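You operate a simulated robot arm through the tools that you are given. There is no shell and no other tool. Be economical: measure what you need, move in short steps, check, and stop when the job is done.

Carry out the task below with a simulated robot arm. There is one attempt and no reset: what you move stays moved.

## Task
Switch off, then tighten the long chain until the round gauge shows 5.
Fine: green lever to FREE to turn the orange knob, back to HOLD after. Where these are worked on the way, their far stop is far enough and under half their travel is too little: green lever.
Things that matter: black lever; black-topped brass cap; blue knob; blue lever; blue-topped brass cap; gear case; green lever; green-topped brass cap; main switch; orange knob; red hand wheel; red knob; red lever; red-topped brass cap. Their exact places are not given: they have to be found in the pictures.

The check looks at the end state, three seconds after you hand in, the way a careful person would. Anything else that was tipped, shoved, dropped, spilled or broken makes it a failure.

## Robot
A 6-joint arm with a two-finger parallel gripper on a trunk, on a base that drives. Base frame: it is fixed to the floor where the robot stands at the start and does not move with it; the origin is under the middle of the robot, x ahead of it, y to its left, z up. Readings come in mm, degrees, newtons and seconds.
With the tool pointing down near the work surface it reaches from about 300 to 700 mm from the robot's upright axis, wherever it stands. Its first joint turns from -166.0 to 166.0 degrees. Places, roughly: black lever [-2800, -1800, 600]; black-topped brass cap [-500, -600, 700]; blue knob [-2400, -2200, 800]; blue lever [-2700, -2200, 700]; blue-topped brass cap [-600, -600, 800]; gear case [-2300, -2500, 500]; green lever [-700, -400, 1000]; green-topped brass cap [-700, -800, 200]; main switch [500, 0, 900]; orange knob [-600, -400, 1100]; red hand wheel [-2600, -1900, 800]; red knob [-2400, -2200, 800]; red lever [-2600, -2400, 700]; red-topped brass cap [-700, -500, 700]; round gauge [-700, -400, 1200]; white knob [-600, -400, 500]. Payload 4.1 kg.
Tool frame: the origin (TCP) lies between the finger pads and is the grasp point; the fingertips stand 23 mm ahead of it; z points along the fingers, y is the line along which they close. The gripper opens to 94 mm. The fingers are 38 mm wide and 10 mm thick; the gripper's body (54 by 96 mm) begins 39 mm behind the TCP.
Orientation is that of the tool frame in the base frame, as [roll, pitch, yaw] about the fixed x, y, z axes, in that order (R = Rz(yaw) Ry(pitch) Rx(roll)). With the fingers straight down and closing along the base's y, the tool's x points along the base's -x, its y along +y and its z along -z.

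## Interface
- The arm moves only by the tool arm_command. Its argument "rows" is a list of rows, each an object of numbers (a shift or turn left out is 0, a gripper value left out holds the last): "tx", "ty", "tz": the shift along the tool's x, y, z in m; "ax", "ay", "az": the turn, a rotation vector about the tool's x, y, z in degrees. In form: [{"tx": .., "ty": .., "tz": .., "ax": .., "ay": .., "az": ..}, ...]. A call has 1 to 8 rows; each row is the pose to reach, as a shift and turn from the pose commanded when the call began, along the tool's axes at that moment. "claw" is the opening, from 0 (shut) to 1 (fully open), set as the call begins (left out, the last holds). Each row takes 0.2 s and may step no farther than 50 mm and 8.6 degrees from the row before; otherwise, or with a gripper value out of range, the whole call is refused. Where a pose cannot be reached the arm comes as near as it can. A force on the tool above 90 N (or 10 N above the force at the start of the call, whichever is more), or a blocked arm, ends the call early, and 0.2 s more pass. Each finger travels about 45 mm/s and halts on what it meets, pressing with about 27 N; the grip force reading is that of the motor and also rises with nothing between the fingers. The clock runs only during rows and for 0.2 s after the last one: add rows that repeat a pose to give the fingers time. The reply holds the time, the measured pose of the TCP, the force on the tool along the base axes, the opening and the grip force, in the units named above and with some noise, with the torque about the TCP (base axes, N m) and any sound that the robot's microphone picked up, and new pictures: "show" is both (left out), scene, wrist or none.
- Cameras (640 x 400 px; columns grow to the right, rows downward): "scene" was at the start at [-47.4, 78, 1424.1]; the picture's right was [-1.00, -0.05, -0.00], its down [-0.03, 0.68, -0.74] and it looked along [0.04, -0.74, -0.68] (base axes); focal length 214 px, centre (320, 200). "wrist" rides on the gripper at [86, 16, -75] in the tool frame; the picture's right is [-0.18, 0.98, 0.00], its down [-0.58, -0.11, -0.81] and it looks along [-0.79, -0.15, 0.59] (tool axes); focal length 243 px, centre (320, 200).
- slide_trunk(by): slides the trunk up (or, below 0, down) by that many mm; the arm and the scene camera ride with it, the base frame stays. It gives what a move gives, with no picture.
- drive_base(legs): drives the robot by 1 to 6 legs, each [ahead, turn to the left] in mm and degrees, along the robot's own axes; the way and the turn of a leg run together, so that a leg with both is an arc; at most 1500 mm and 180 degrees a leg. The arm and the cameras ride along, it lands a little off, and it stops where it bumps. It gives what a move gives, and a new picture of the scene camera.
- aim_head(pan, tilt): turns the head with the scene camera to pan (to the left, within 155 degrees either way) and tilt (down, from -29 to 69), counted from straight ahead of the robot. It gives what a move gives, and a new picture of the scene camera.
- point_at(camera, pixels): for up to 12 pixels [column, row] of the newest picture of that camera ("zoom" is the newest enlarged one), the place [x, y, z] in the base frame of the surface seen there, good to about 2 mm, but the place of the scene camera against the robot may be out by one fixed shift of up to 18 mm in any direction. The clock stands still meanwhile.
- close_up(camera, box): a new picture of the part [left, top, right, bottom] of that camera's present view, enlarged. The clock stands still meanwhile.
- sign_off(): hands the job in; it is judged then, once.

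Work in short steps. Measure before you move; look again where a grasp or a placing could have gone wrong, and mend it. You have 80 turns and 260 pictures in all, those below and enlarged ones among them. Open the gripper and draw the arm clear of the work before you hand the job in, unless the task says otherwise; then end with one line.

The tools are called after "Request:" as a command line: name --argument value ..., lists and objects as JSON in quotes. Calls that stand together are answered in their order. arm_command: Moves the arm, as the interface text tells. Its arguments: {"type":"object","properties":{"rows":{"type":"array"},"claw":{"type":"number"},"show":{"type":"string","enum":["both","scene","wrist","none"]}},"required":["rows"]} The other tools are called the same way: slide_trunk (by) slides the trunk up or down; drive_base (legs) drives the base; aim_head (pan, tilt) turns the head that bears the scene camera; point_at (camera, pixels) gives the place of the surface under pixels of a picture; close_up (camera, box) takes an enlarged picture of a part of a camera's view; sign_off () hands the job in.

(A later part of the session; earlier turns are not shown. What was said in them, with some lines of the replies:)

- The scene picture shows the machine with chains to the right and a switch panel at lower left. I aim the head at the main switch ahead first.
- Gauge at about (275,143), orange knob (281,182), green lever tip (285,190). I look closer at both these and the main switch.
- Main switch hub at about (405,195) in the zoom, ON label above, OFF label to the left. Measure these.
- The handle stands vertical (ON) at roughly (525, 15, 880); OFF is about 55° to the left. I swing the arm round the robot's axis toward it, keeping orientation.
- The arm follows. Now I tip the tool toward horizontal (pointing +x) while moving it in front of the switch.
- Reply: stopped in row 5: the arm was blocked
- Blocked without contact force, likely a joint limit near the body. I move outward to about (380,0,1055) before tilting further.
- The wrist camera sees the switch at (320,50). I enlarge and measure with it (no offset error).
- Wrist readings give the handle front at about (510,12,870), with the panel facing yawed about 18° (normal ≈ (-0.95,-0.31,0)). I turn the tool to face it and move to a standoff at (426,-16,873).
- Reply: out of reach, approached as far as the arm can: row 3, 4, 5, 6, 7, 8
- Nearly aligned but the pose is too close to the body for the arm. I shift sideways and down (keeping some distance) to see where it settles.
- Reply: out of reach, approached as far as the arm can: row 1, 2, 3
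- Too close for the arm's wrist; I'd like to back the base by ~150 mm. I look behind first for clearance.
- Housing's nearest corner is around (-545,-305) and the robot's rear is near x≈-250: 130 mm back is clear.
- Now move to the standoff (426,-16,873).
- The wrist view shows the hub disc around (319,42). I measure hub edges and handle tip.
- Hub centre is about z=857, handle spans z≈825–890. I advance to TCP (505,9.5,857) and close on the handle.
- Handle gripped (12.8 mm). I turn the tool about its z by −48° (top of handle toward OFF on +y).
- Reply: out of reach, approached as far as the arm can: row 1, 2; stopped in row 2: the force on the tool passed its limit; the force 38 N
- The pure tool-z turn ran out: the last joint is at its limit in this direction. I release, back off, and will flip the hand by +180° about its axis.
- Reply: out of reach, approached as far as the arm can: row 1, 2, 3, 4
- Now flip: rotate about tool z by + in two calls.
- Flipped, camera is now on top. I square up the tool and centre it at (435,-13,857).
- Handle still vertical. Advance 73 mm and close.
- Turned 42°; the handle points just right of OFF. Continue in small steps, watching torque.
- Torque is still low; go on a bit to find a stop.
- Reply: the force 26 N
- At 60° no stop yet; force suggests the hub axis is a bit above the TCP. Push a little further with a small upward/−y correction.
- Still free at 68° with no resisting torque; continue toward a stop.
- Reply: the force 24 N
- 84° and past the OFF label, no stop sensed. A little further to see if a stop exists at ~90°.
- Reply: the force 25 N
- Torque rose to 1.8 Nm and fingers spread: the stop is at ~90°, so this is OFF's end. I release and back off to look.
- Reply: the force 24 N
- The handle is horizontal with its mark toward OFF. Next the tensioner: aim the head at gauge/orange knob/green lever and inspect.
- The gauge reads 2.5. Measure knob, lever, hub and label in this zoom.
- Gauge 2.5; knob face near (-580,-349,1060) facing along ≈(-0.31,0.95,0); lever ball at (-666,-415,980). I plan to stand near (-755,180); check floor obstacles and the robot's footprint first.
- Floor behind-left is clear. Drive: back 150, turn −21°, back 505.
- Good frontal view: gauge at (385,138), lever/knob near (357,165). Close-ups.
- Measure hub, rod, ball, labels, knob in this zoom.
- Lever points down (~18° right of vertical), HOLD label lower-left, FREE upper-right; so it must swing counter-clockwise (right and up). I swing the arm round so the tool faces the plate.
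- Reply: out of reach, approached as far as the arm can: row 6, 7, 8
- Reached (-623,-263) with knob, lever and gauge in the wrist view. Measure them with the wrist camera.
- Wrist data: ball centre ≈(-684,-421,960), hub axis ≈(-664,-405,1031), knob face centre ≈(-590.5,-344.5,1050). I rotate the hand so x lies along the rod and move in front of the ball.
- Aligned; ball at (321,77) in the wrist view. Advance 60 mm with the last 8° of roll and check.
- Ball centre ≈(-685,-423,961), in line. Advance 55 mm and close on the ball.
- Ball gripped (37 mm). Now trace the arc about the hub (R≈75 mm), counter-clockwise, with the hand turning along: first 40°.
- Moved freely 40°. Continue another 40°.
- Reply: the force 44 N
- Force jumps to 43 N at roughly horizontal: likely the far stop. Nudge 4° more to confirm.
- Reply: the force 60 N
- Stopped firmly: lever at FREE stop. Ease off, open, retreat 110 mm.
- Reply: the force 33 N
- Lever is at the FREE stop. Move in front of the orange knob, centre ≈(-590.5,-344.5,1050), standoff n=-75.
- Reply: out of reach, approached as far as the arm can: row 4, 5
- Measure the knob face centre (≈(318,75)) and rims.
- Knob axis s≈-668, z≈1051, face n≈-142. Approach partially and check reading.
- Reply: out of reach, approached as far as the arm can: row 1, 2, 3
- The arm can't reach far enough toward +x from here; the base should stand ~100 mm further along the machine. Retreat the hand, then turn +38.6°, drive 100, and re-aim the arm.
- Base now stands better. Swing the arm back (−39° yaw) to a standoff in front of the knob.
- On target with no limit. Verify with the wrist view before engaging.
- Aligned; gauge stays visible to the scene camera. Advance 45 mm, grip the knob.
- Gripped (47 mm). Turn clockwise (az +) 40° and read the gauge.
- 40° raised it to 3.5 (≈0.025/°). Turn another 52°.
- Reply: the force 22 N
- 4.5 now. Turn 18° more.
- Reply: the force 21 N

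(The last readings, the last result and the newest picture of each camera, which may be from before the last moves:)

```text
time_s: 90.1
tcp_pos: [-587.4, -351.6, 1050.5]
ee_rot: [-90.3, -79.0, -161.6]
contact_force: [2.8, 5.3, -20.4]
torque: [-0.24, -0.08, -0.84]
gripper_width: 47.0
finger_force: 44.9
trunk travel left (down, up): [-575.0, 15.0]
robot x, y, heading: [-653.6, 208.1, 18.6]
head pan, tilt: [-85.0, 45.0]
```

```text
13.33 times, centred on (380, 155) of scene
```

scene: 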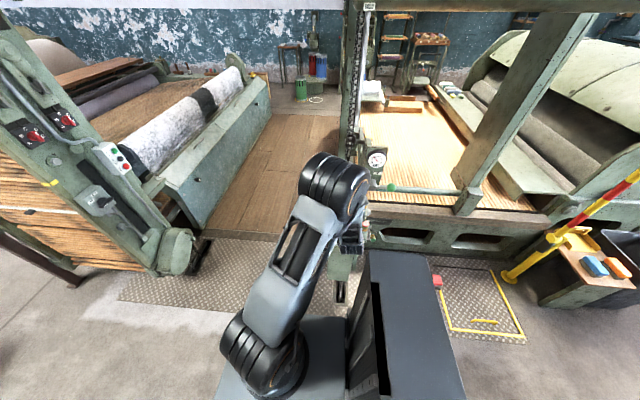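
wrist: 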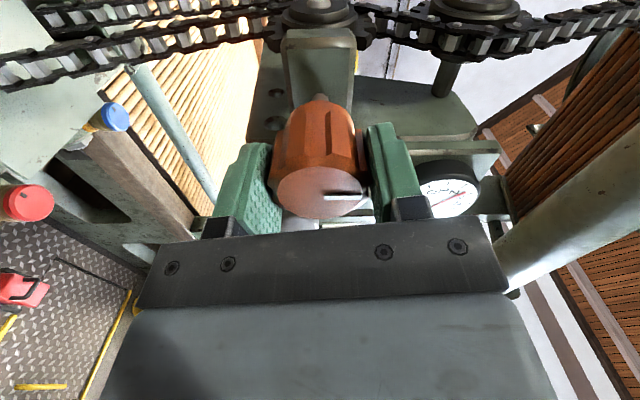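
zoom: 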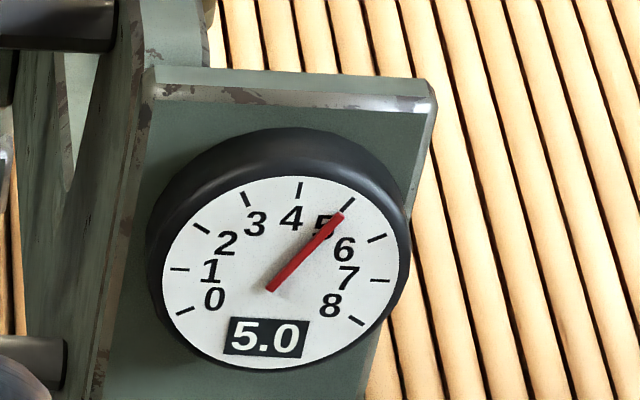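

5.0 with the needle on the tick. Release the knob and retreat, then recheck.

Request:
arm_command --rows '[{}, {}, {}, {}, {}, {}]' --claw 1 --show "none"

Request:
arm_command --rows '[{"tz": -0.03}, {"tz": -0.06}, {"tz": -0.08}, {"tz": -0.08}]' --show "wrist"

Request:
close_up --camera "scene" --box '[365, 140, 395, 170]'

```text
time_s: 91.5
tcp_pos: [-588.7, -350.9, 1052.5]
ee_rot: [-89.6, -79.1, -162.2]
contact_force: [-0.4, -0.1, -0.4]
torque: [-0.02, 0.01, -0.01]
gripper_width: 93.9
finger_force: 0.1
trunk travel left (down, up): [-575.0, 15.0]
robot x, y, heading: [-650.0, 212.0, 18.8]
head pan, tilt: [-85.0, 45.0]
```

```text
time_s: 92.5
tcp_pos: [-613.7, -274.1, 1052.0]
ee_rot: [-89.7, -79.1, -162.3]
contact_force: [0.4, -0.3, -0.2]
torque: [0.02, -0.01, 0.02]
gripper_width: 94.1
finger_force: 0.1
trunk travel left (down, up): [-575.0, 15.0]
robot x, y, heading: [-647.5, 201.2, 18.8]
head pan, tilt: [-85.0, 45.0]
```

wrist: 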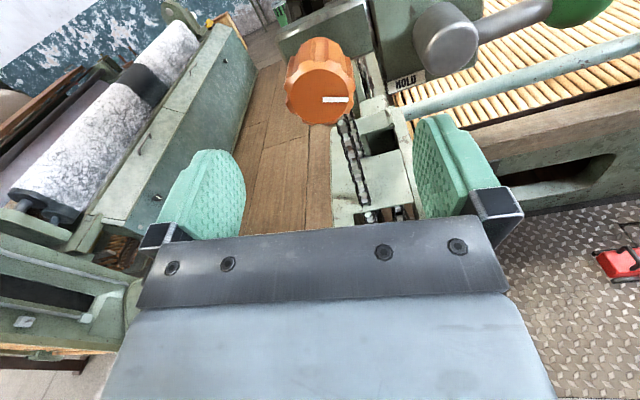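

```text
13.33 times, centred on (380, 155) of scene
```

zoom: 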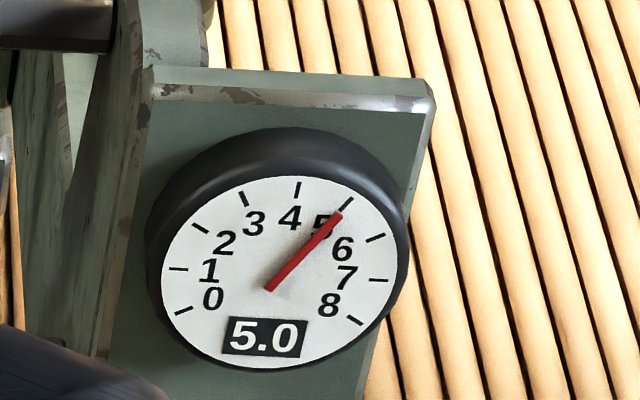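

Reading holds at 5.0. Now return the lever: move in front of the ball (≈(-731,-436,1036)), rotating the hand −105° in two calls.

Request:
arm_command --rows '[{"tx": 0.0019, "ty": 0.0204, "az": -8}, {"tx": 0.0038, "ty": 0.0409, "az": -16}, {"tx": 0.0057, "ty": 0.0613, "az": -24}, {"tx": 0.0076, "ty": 0.0818, "az": -32}, {"tx": 0.0095, "ty": 0.1022, "az": -40}, {"tx": 0.0114, "ty": 0.1226, "az": -48}, {"tx": 0.0133, "ty": 0.1431, "az": -56}, {"tx": 0.0152, "ty": 0.1635, "tz": 0.01, "az": -64}]' --show "none"

Request:
arm_command --rows '[{"tz": 0.005, "az": -8}, {"tz": 0.01, "az": -16}, {"tz": 0.015, "az": -24}, {"tz": 0.016, "az": -32}, {"tz": 0.016, "az": -41}, {"tz": 0.016, "az": -41}]' --show "wrist"

```text
time_s: 94.5
tcp_pos: [-732.0, -347.9, 1046.5]
ee_rot: [88.9, -35.8, 22.4]
contact_force: [0.6, 0.2, -0.5]
torque: [0.0, -0.03, -0.02]
gripper_width: 94.2
finger_force: 0.0
trunk travel left (down, up): [-575.0, 15.0]
robot x, y, heading: [-649.9, 207.1, 18.8]
head pan, tilt: [-85.0, 45.0]
stopped in row 8: the arm was blocked; the commanded pose is now the measured one
```

```text
refused: row 5 steps farther than a row can; nothing moved
```

Blocked near the end without tool force; look at the scene.

Request:
aim_head --pan -95 --tilt 50

Request:
arm_command --rows '[{"az": -4}, {"az": -8}]' --show "wrist"

```text
time_s: 95.2
tcp_pos: [-732.7, -346.8, 1045.0]
ee_rot: [89.0, -36.0, 22.3]
contact_force: [-0.3, 1.2, 0.2]
torque: [-0.01, 0.02, 0.02]
gripper_width: 94.0
finger_force: 0.0
trunk travel left (down, up): [-575.0, 15.0]
robot x, y, heading: [-651.6, 204.6, 18.6]
head pan, tilt: [-95.0, 50.0]
```

scene: 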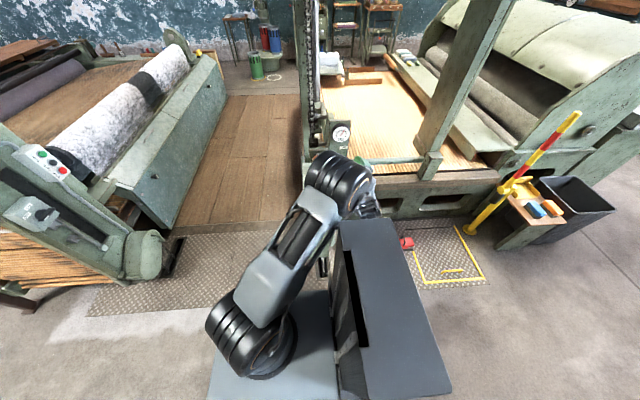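

```text
time_s: 95.8
tcp_pos: [-731.9, -347.8, 1046.3]
ee_rot: [89.1, -28.0, 22.1]
contact_force: [0.2, 0.1, 0.3]
torque: [-0.02, 0.0, -0.02]
gripper_width: 93.6
finger_force: 0.0
trunk travel left (down, up): [-575.0, 15.0]
robot x, y, heading: [-649.5, 206.5, 18.6]
head pan, tilt: [-95.0, 50.0]
```

wrist: 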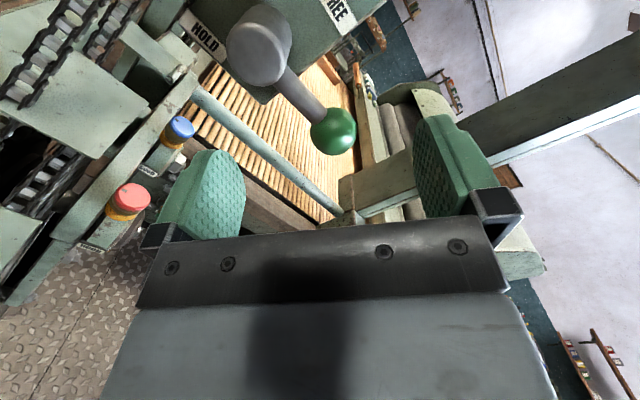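

The arm is close to the robot's own column on this side. Retract and turn the base −45° so the lever lies further forward of the robot.

Request:
arm_command --rows '[{"tz": -0.025}, {"tz": -0.045}, {"tz": -0.045}]' --show "none"

Request:
drive_base --legs '[[0, -45]]'

```text
time_s: 96.8
tcp_pos: [-705.3, -314.8, 1038.8]
ee_rot: [89.8, -28.7, 26.2]
contact_force: [-0.6, -1.3, -0.5]
torque: [-0.01, 0.0, 0.0]
gripper_width: 94.0
finger_force: 0.0
trunk travel left (down, up): [-575.0, 15.0]
robot x, y, heading: [-654.9, 208.7, 18.5]
head pan, tilt: [-95.0, 50.0]
stopped in row 3: the arm was blocked; the commanded pose is now the measured one
```

```text
time_s: 99.3
tcp_pos: [-1058.8, -123.9, 1037.1]
ee_rot: [89.7, -28.7, -18.6]
contact_force: [-0.2, -0.1, 0.4]
torque: [-0.05, 0.0, -0.02]
gripper_width: 93.9
finger_force: 0.1
trunk travel left (down, up): [-575.0, 15.0]
robot x, y, heading: [-652.5, 209.2, -26.2]
head pan, tilt: [-95.0, 50.0]
```

scene: 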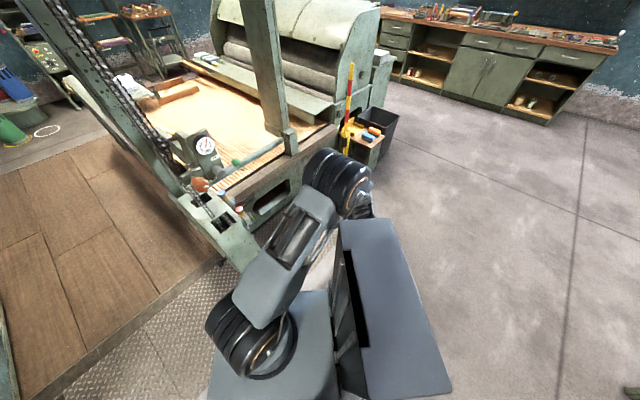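

Swing the arm round by +40° to stand off in front of the ball.

Request:
arm_command --rows '[{"tx": 0.0326, "ty": -0.0179, "tz": 0.027, "ax": 2.21, "ay": 4.03}, {"tx": 0.0673, "ty": -0.0368, "tz": 0.0512, "ax": 4.41, "ay": 8.07}, {"tx": 0.1041, "ty": -0.057, "tz": 0.0721, "ax": 6.62, "ay": 12.1}, {"tx": 0.1432, "ty": -0.0784, "tz": 0.0894, "ax": 8.83, "ay": 16.13}, {"tx": 0.1838, "ty": -0.1006, "tz": 0.1029, "ax": 11.04, "ay": 20.17}, {"tx": 0.2254, "ty": -0.1234, "tz": 0.1125, "ax": 13.24, "ay": 24.2}, {"tx": 0.2678, "ty": -0.1466, "tz": 0.1177, "ax": 15.45, "ay": 28.24}, {"tx": 0.311, "ty": -0.1703, "tz": 0.1187, "ax": 17.66, "ay": 32.27}]' --show "none"

Request:
arm_command --rows '[{"az": -8.2}, {"az": -16.4}, {"az": -24.6}, {"az": -32.8}, {"az": -32.8}]' --show "both"

```text
time_s: 101.1
tcp_pos: [-760.5, -349.7, 1039.1]
ee_rot: [89.8, -28.6, 18.1]
contact_force: [-0.1, -0.5, 0.2]
torque: [0.02, 0.04, 0.0]
gripper_width: 94.0
finger_force: 0.0
trunk travel left (down, up): [-575.0, 15.0]
robot x, y, heading: [-651.8, 209.2, -26.6]
head pan, tilt: [-95.0, 50.0]
```

```text
time_s: 102.3
tcp_pos: [-761.7, -349.8, 1037.3]
ee_rot: [89.7, 4.3, 18.0]
contact_force: [-0.1, -0.7, -0.4]
torque: [-0.03, -0.01, -0.01]
gripper_width: 93.9
finger_force: 0.0
trunk travel left (down, up): [-575.0, 15.0]
robot x, y, heading: [-653.6, 206.6, -26.4]
head pan, tilt: [-95.0, 50.0]
```

scene: 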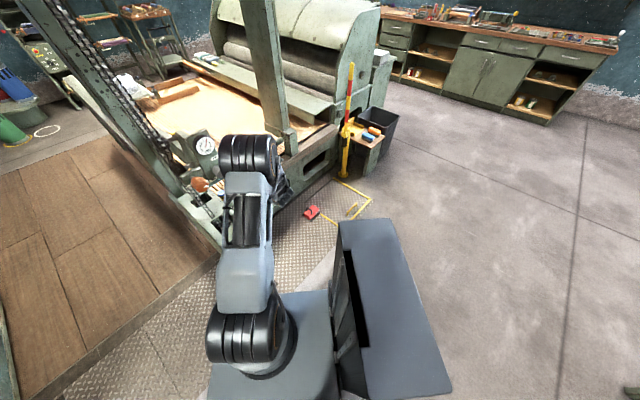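
wrist: 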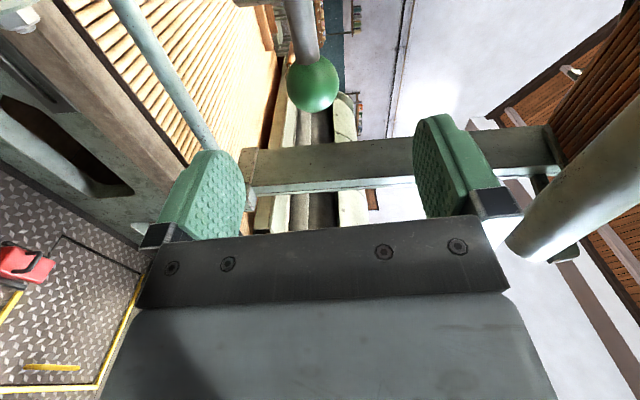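

In front of the ball (at (313,85)). Check its place, then advance.

Request:
point_at --camera "wrist" --pixels '[[313, 85], [305, 40], [290, 85], [337, 85]]'

```text
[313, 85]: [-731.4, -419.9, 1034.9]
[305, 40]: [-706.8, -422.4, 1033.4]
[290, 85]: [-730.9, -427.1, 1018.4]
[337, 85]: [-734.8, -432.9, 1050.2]
```

Ball centre ≈(-734,-438,1033.5). Advance 91 mm and grip.

Request:
arm_command --rows '[{"tx": -0.0013, "ty": -0.0037, "tz": 0.03}, {"tx": -0.0013, "ty": -0.0037, "tz": 0.06}, {"tx": -0.0013, "ty": -0.0037, "tz": 0.091}, {"tx": -0.0013, "ty": -0.0037, "tz": 0.091}]' --show "none"

Request:
arm_command --rows '[{}, {}, {}, {}, {}, {}]' --claw 0 --show "wrist"

```text
time_s: 103.3
tcp_pos: [-734.1, -437.4, 1033.9]
ee_rot: [89.8, 4.3, 18.0]
contact_force: [-0.3, 0.0, -0.2]
torque: [0.0, -0.03, 0.01]
gripper_width: 94.0
finger_force: 0.1
trunk travel left (down, up): [-575.0, 15.0]
robot x, y, heading: [-651.2, 205.3, -26.4]
head pan, tilt: [-95.0, 50.0]
```

```text
time_s: 104.7
tcp_pos: [-734.4, -437.6, 1034.9]
ee_rot: [89.9, 4.3, 18.0]
contact_force: [-0.2, 0.3, -3.3]
torque: [0.01, 0.03, -0.14]
gripper_width: 37.4
finger_force: 45.6
trunk travel left (down, up): [-575.0, 15.0]
robot x, y, heading: [-650.0, 208.2, -26.4]
head pan, tilt: [-95.0, 50.0]
```

wrist: 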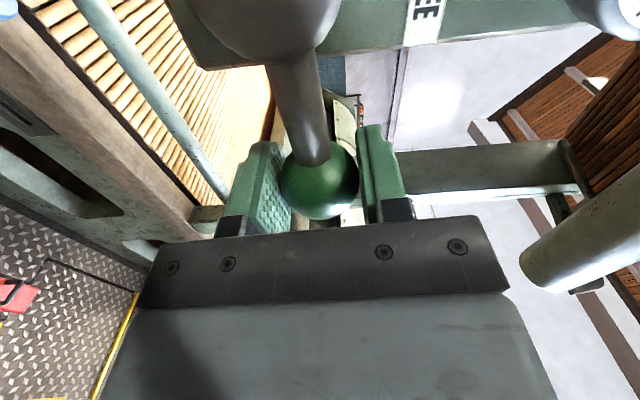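

Gripped. Swing the lever back (clockwise) 40°.

Request:
arm_command --rows '[{"tx": 0.0007, "ty": -0.0104, "az": 8}, {"tx": 0.0029, "ty": -0.0207, "az": 16}, {"tx": 0.0065, "ty": -0.0305, "az": 24}, {"tx": 0.0114, "ty": -0.0397, "az": 32}, {"tx": 0.0175, "ty": -0.0482, "az": 40}, {"tx": 0.0175, "ty": -0.0482, "az": 40}]' --show "none"

Request:
arm_command --rows '[{"tx": 0.0007, "ty": -0.0104, "az": 8}, {"tx": 0.0029, "ty": -0.0207, "az": 16}, {"tx": 0.0065, "ty": -0.0305, "az": 24}, {"tx": 0.0114, "ty": -0.0397, "az": 32}, {"tx": 0.0137, "ty": -0.0432, "az": 35}, {"tx": 0.0137, "ty": -0.0432, "az": 35}]' --show "wrist"

```text
time_s: 106.1
tcp_pos: [-721.1, -432.2, 985.6]
ee_rot: [89.6, -35.9, 18.2]
contact_force: [-0.5, 3.6, 0.3]
torque: [0.28, 0.04, -0.29]
gripper_width: 37.1
finger_force: 45.3
trunk travel left (down, up): [-575.0, 15.0]
robot x, y, heading: [-652.0, 208.5, -26.2]
head pan, tilt: [-95.0, 50.0]
```

```text
time_s: 107.5
tcp_pos: [-685.3, -421.6, 957.4]
ee_rot: [89.2, -70.8, 18.8]
contact_force: [-0.2, 1.0, 2.8]
torque: [-0.34, -0.25, 0.09]
gripper_width: 37.2
finger_force: 44.8
trunk travel left (down, up): [-575.0, 15.0]
robot x, y, heading: [-652.6, 208.6, -26.4]
head pan, tilt: [-95.0, 50.0]
```

wrist: 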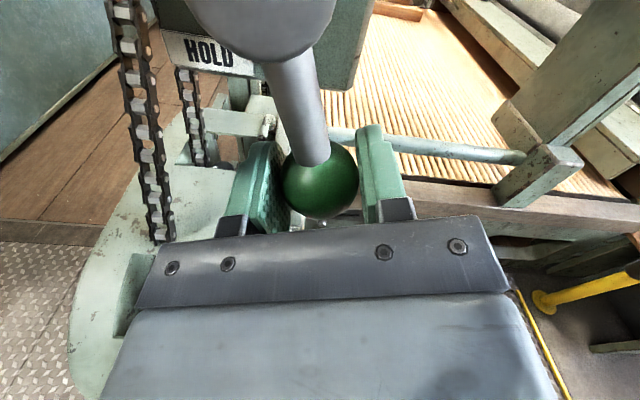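

Back at the original angle; no stop felt yet, so push a little further to find the HOLD stop.

Request:
arm_command --rows '[{"tx": 0.0002, "ty": -0.0052, "az": 4}, {"tx": 0.0007, "ty": -0.0104, "az": 8}, {"tx": 0.0007, "ty": -0.0104, "az": 8}]' --show "none"

```text
time_s: 108.3
tcp_pos: [-683.1, -420.6, 958.4]
ee_rot: [86.5, -78.8, 20.8]
contact_force: [-34.0, -18.6, 19.7]
torque: [0.86, 0.42, -0.25]
gripper_width: 37.2
finger_force: 44.7
trunk travel left (down, up): [-575.0, 15.0]
robot x, y, heading: [-651.2, 206.1, -26.7]
head pan, tilt: [-95.0, 50.0]
```

Firm stop: lever at HOLD. Ease, open, retreat.

Request:
arm_command --rows '[{"ty": 0.005, "az": -4}, {"ty": 0.0095, "az": -8}, {"ty": 0.0095, "az": -8}]' --show "none"

Request:
arm_command --rows '[{}, {}, {}, {}, {}, {}]' --claw 1 --show "none"

Request:
arm_command --rows '[{"tz": -0.03}, {"tz": -0.06}, {"tz": -0.09}, {"tz": -0.11}, {"tz": -0.11}]' --show "wrist"

Request:
aim_head --pan -60 --tilt 45

```text
time_s: 109.1
tcp_pos: [-686.0, -420.9, 956.9]
ee_rot: [89.6, -70.8, 18.5]
contact_force: [-12.6, -1.2, 9.2]
torque: [-0.69, -0.5, 0.24]
gripper_width: 37.4
finger_force: 45.3
trunk travel left (down, up): [-575.0, 15.0]
robot x, y, heading: [-651.6, 204.1, -26.6]
head pan, tilt: [-95.0, 50.0]
```

```text
time_s: 110.5
tcp_pos: [-685.3, -421.1, 956.3]
ee_rot: [89.4, -70.7, 18.7]
contact_force: [-0.3, 0.6, 0.2]
torque: [0.0, -0.01, -0.02]
gripper_width: 94.4
finger_force: 0.1
trunk travel left (down, up): [-575.0, 15.0]
robot x, y, heading: [-654.6, 204.3, -26.3]
head pan, tilt: [-95.0, 50.0]
```

```text
time_s: 111.7
tcp_pos: [-719.6, -316.2, 956.0]
ee_rot: [89.3, -70.7, 18.6]
contact_force: [0.6, 0.5, 0.3]
torque: [-0.01, -0.02, -0.01]
gripper_width: 94.0
finger_force: 0.1
trunk travel left (down, up): [-575.0, 15.0]
robot x, y, heading: [-651.2, 204.0, -26.6]
head pan, tilt: [-95.0, 50.0]
```

wrist: 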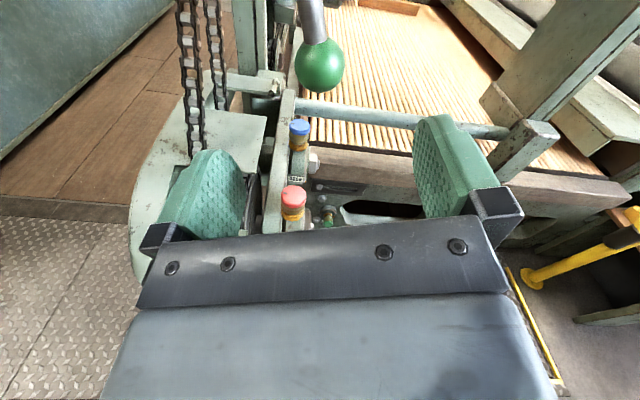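

```text
time_s: 112.7
tcp_pos: [-719.9, -317.1, 957.2]
ee_rot: [89.3, -70.7, 18.6]
contact_force: [0.2, 0.4, 0.4]
torque: [-0.02, 0.0, -0.01]
gripper_width: 93.9
finger_force: 0.1
trunk travel left (down, up): [-575.0, 15.0]
robot x, y, heading: [-651.0, 209.8, -26.7]
head pan, tilt: [-60.0, 45.0]
```

scene: 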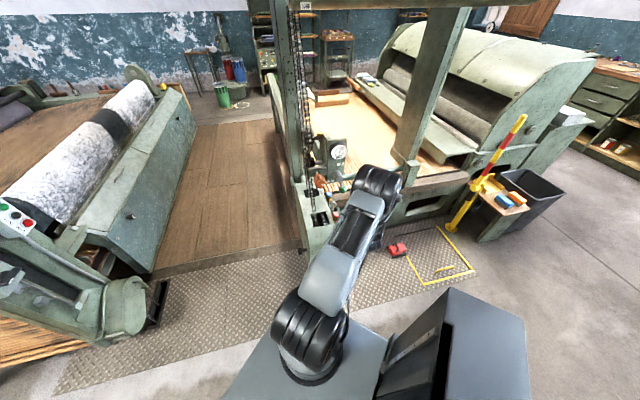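

Final check of gauge, lever and switch with close-ups.

Request:
close_up --camera "scene" --box '[310, 130, 370, 200]'

Request:
close_up --camera "scene" --box '[326, 140, 350, 164]'

Request:
aim_head --pan 20 --tilt 30

```text
5.71 times, centred on (340, 165) of scene
```

zoom: 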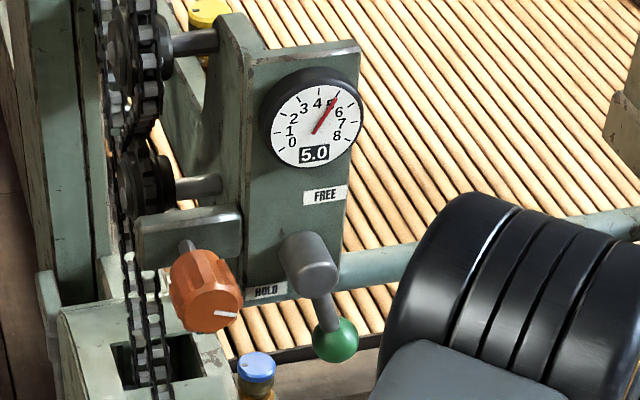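

```text
16.00 times, centred on (338, 152) of scene
```

zoom: 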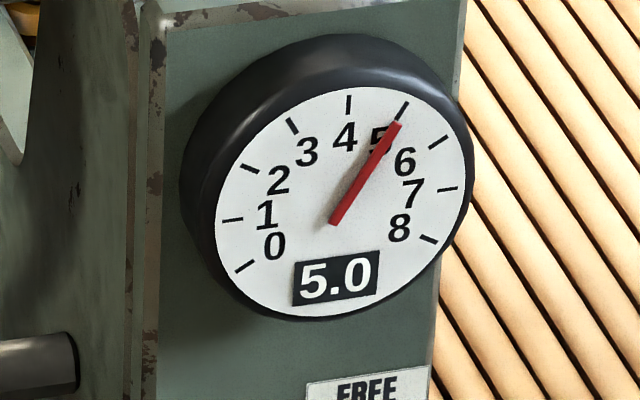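

```text
time_s: 114.2
tcp_pos: [-719.7, -315.7, 957.6]
ee_rot: [89.5, -70.7, 18.6]
contact_force: [-0.4, -0.5, -0.3]
torque: [0.01, -0.01, -0.01]
gripper_width: 94.1
finger_force: 0.1
trunk travel left (down, up): [-575.0, 15.0]
robot x, y, heading: [-649.1, 208.5, -26.3]
head pan, tilt: [20.0, 30.0]
```

scene: 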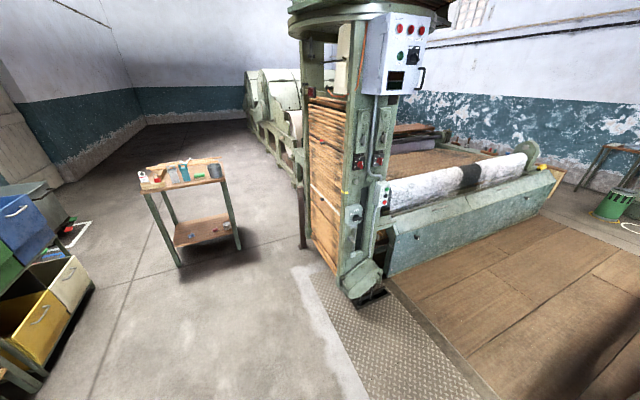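

Request:
close_up --camera "scene" --box '[330, 190, 400, 240]'

Request:
close_up --camera "scene" --box '[350, 0, 450, 100]'

```text
8.00 times, centred on (365, 215) of scene
```

zoom: 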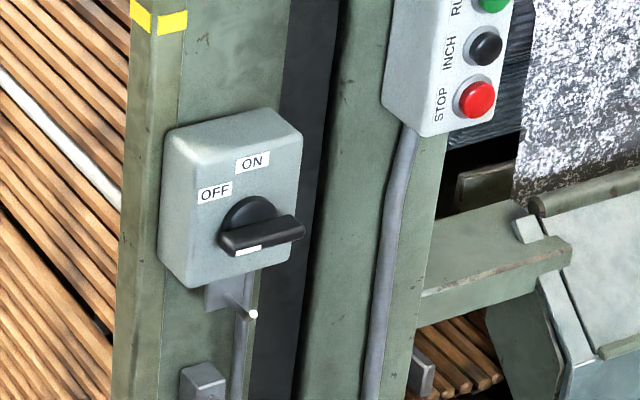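

```text
4.00 times, centred on (400, 50) of scene
```

zoom: 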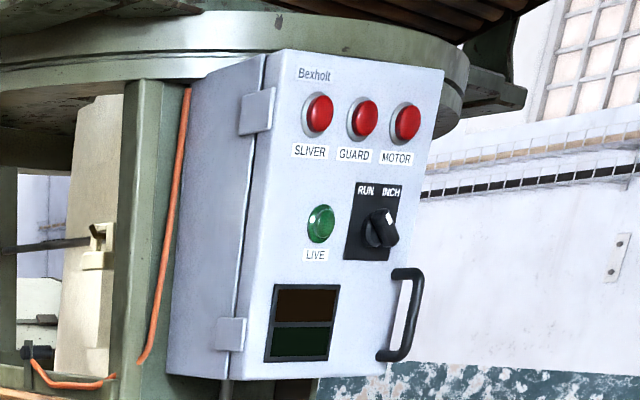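

Switch is OFF (mark toward OFF, displays dark), gauge 5.0, lever at HOLD, gripper open and clear. Handing in.

Request:
sign_off

```text
The job is handed in.
```

The main switch is off, the long chain is tightened until the round gauge reads 5.0, the green lever is back at HOLD, and the gripper is open and clear of the work.
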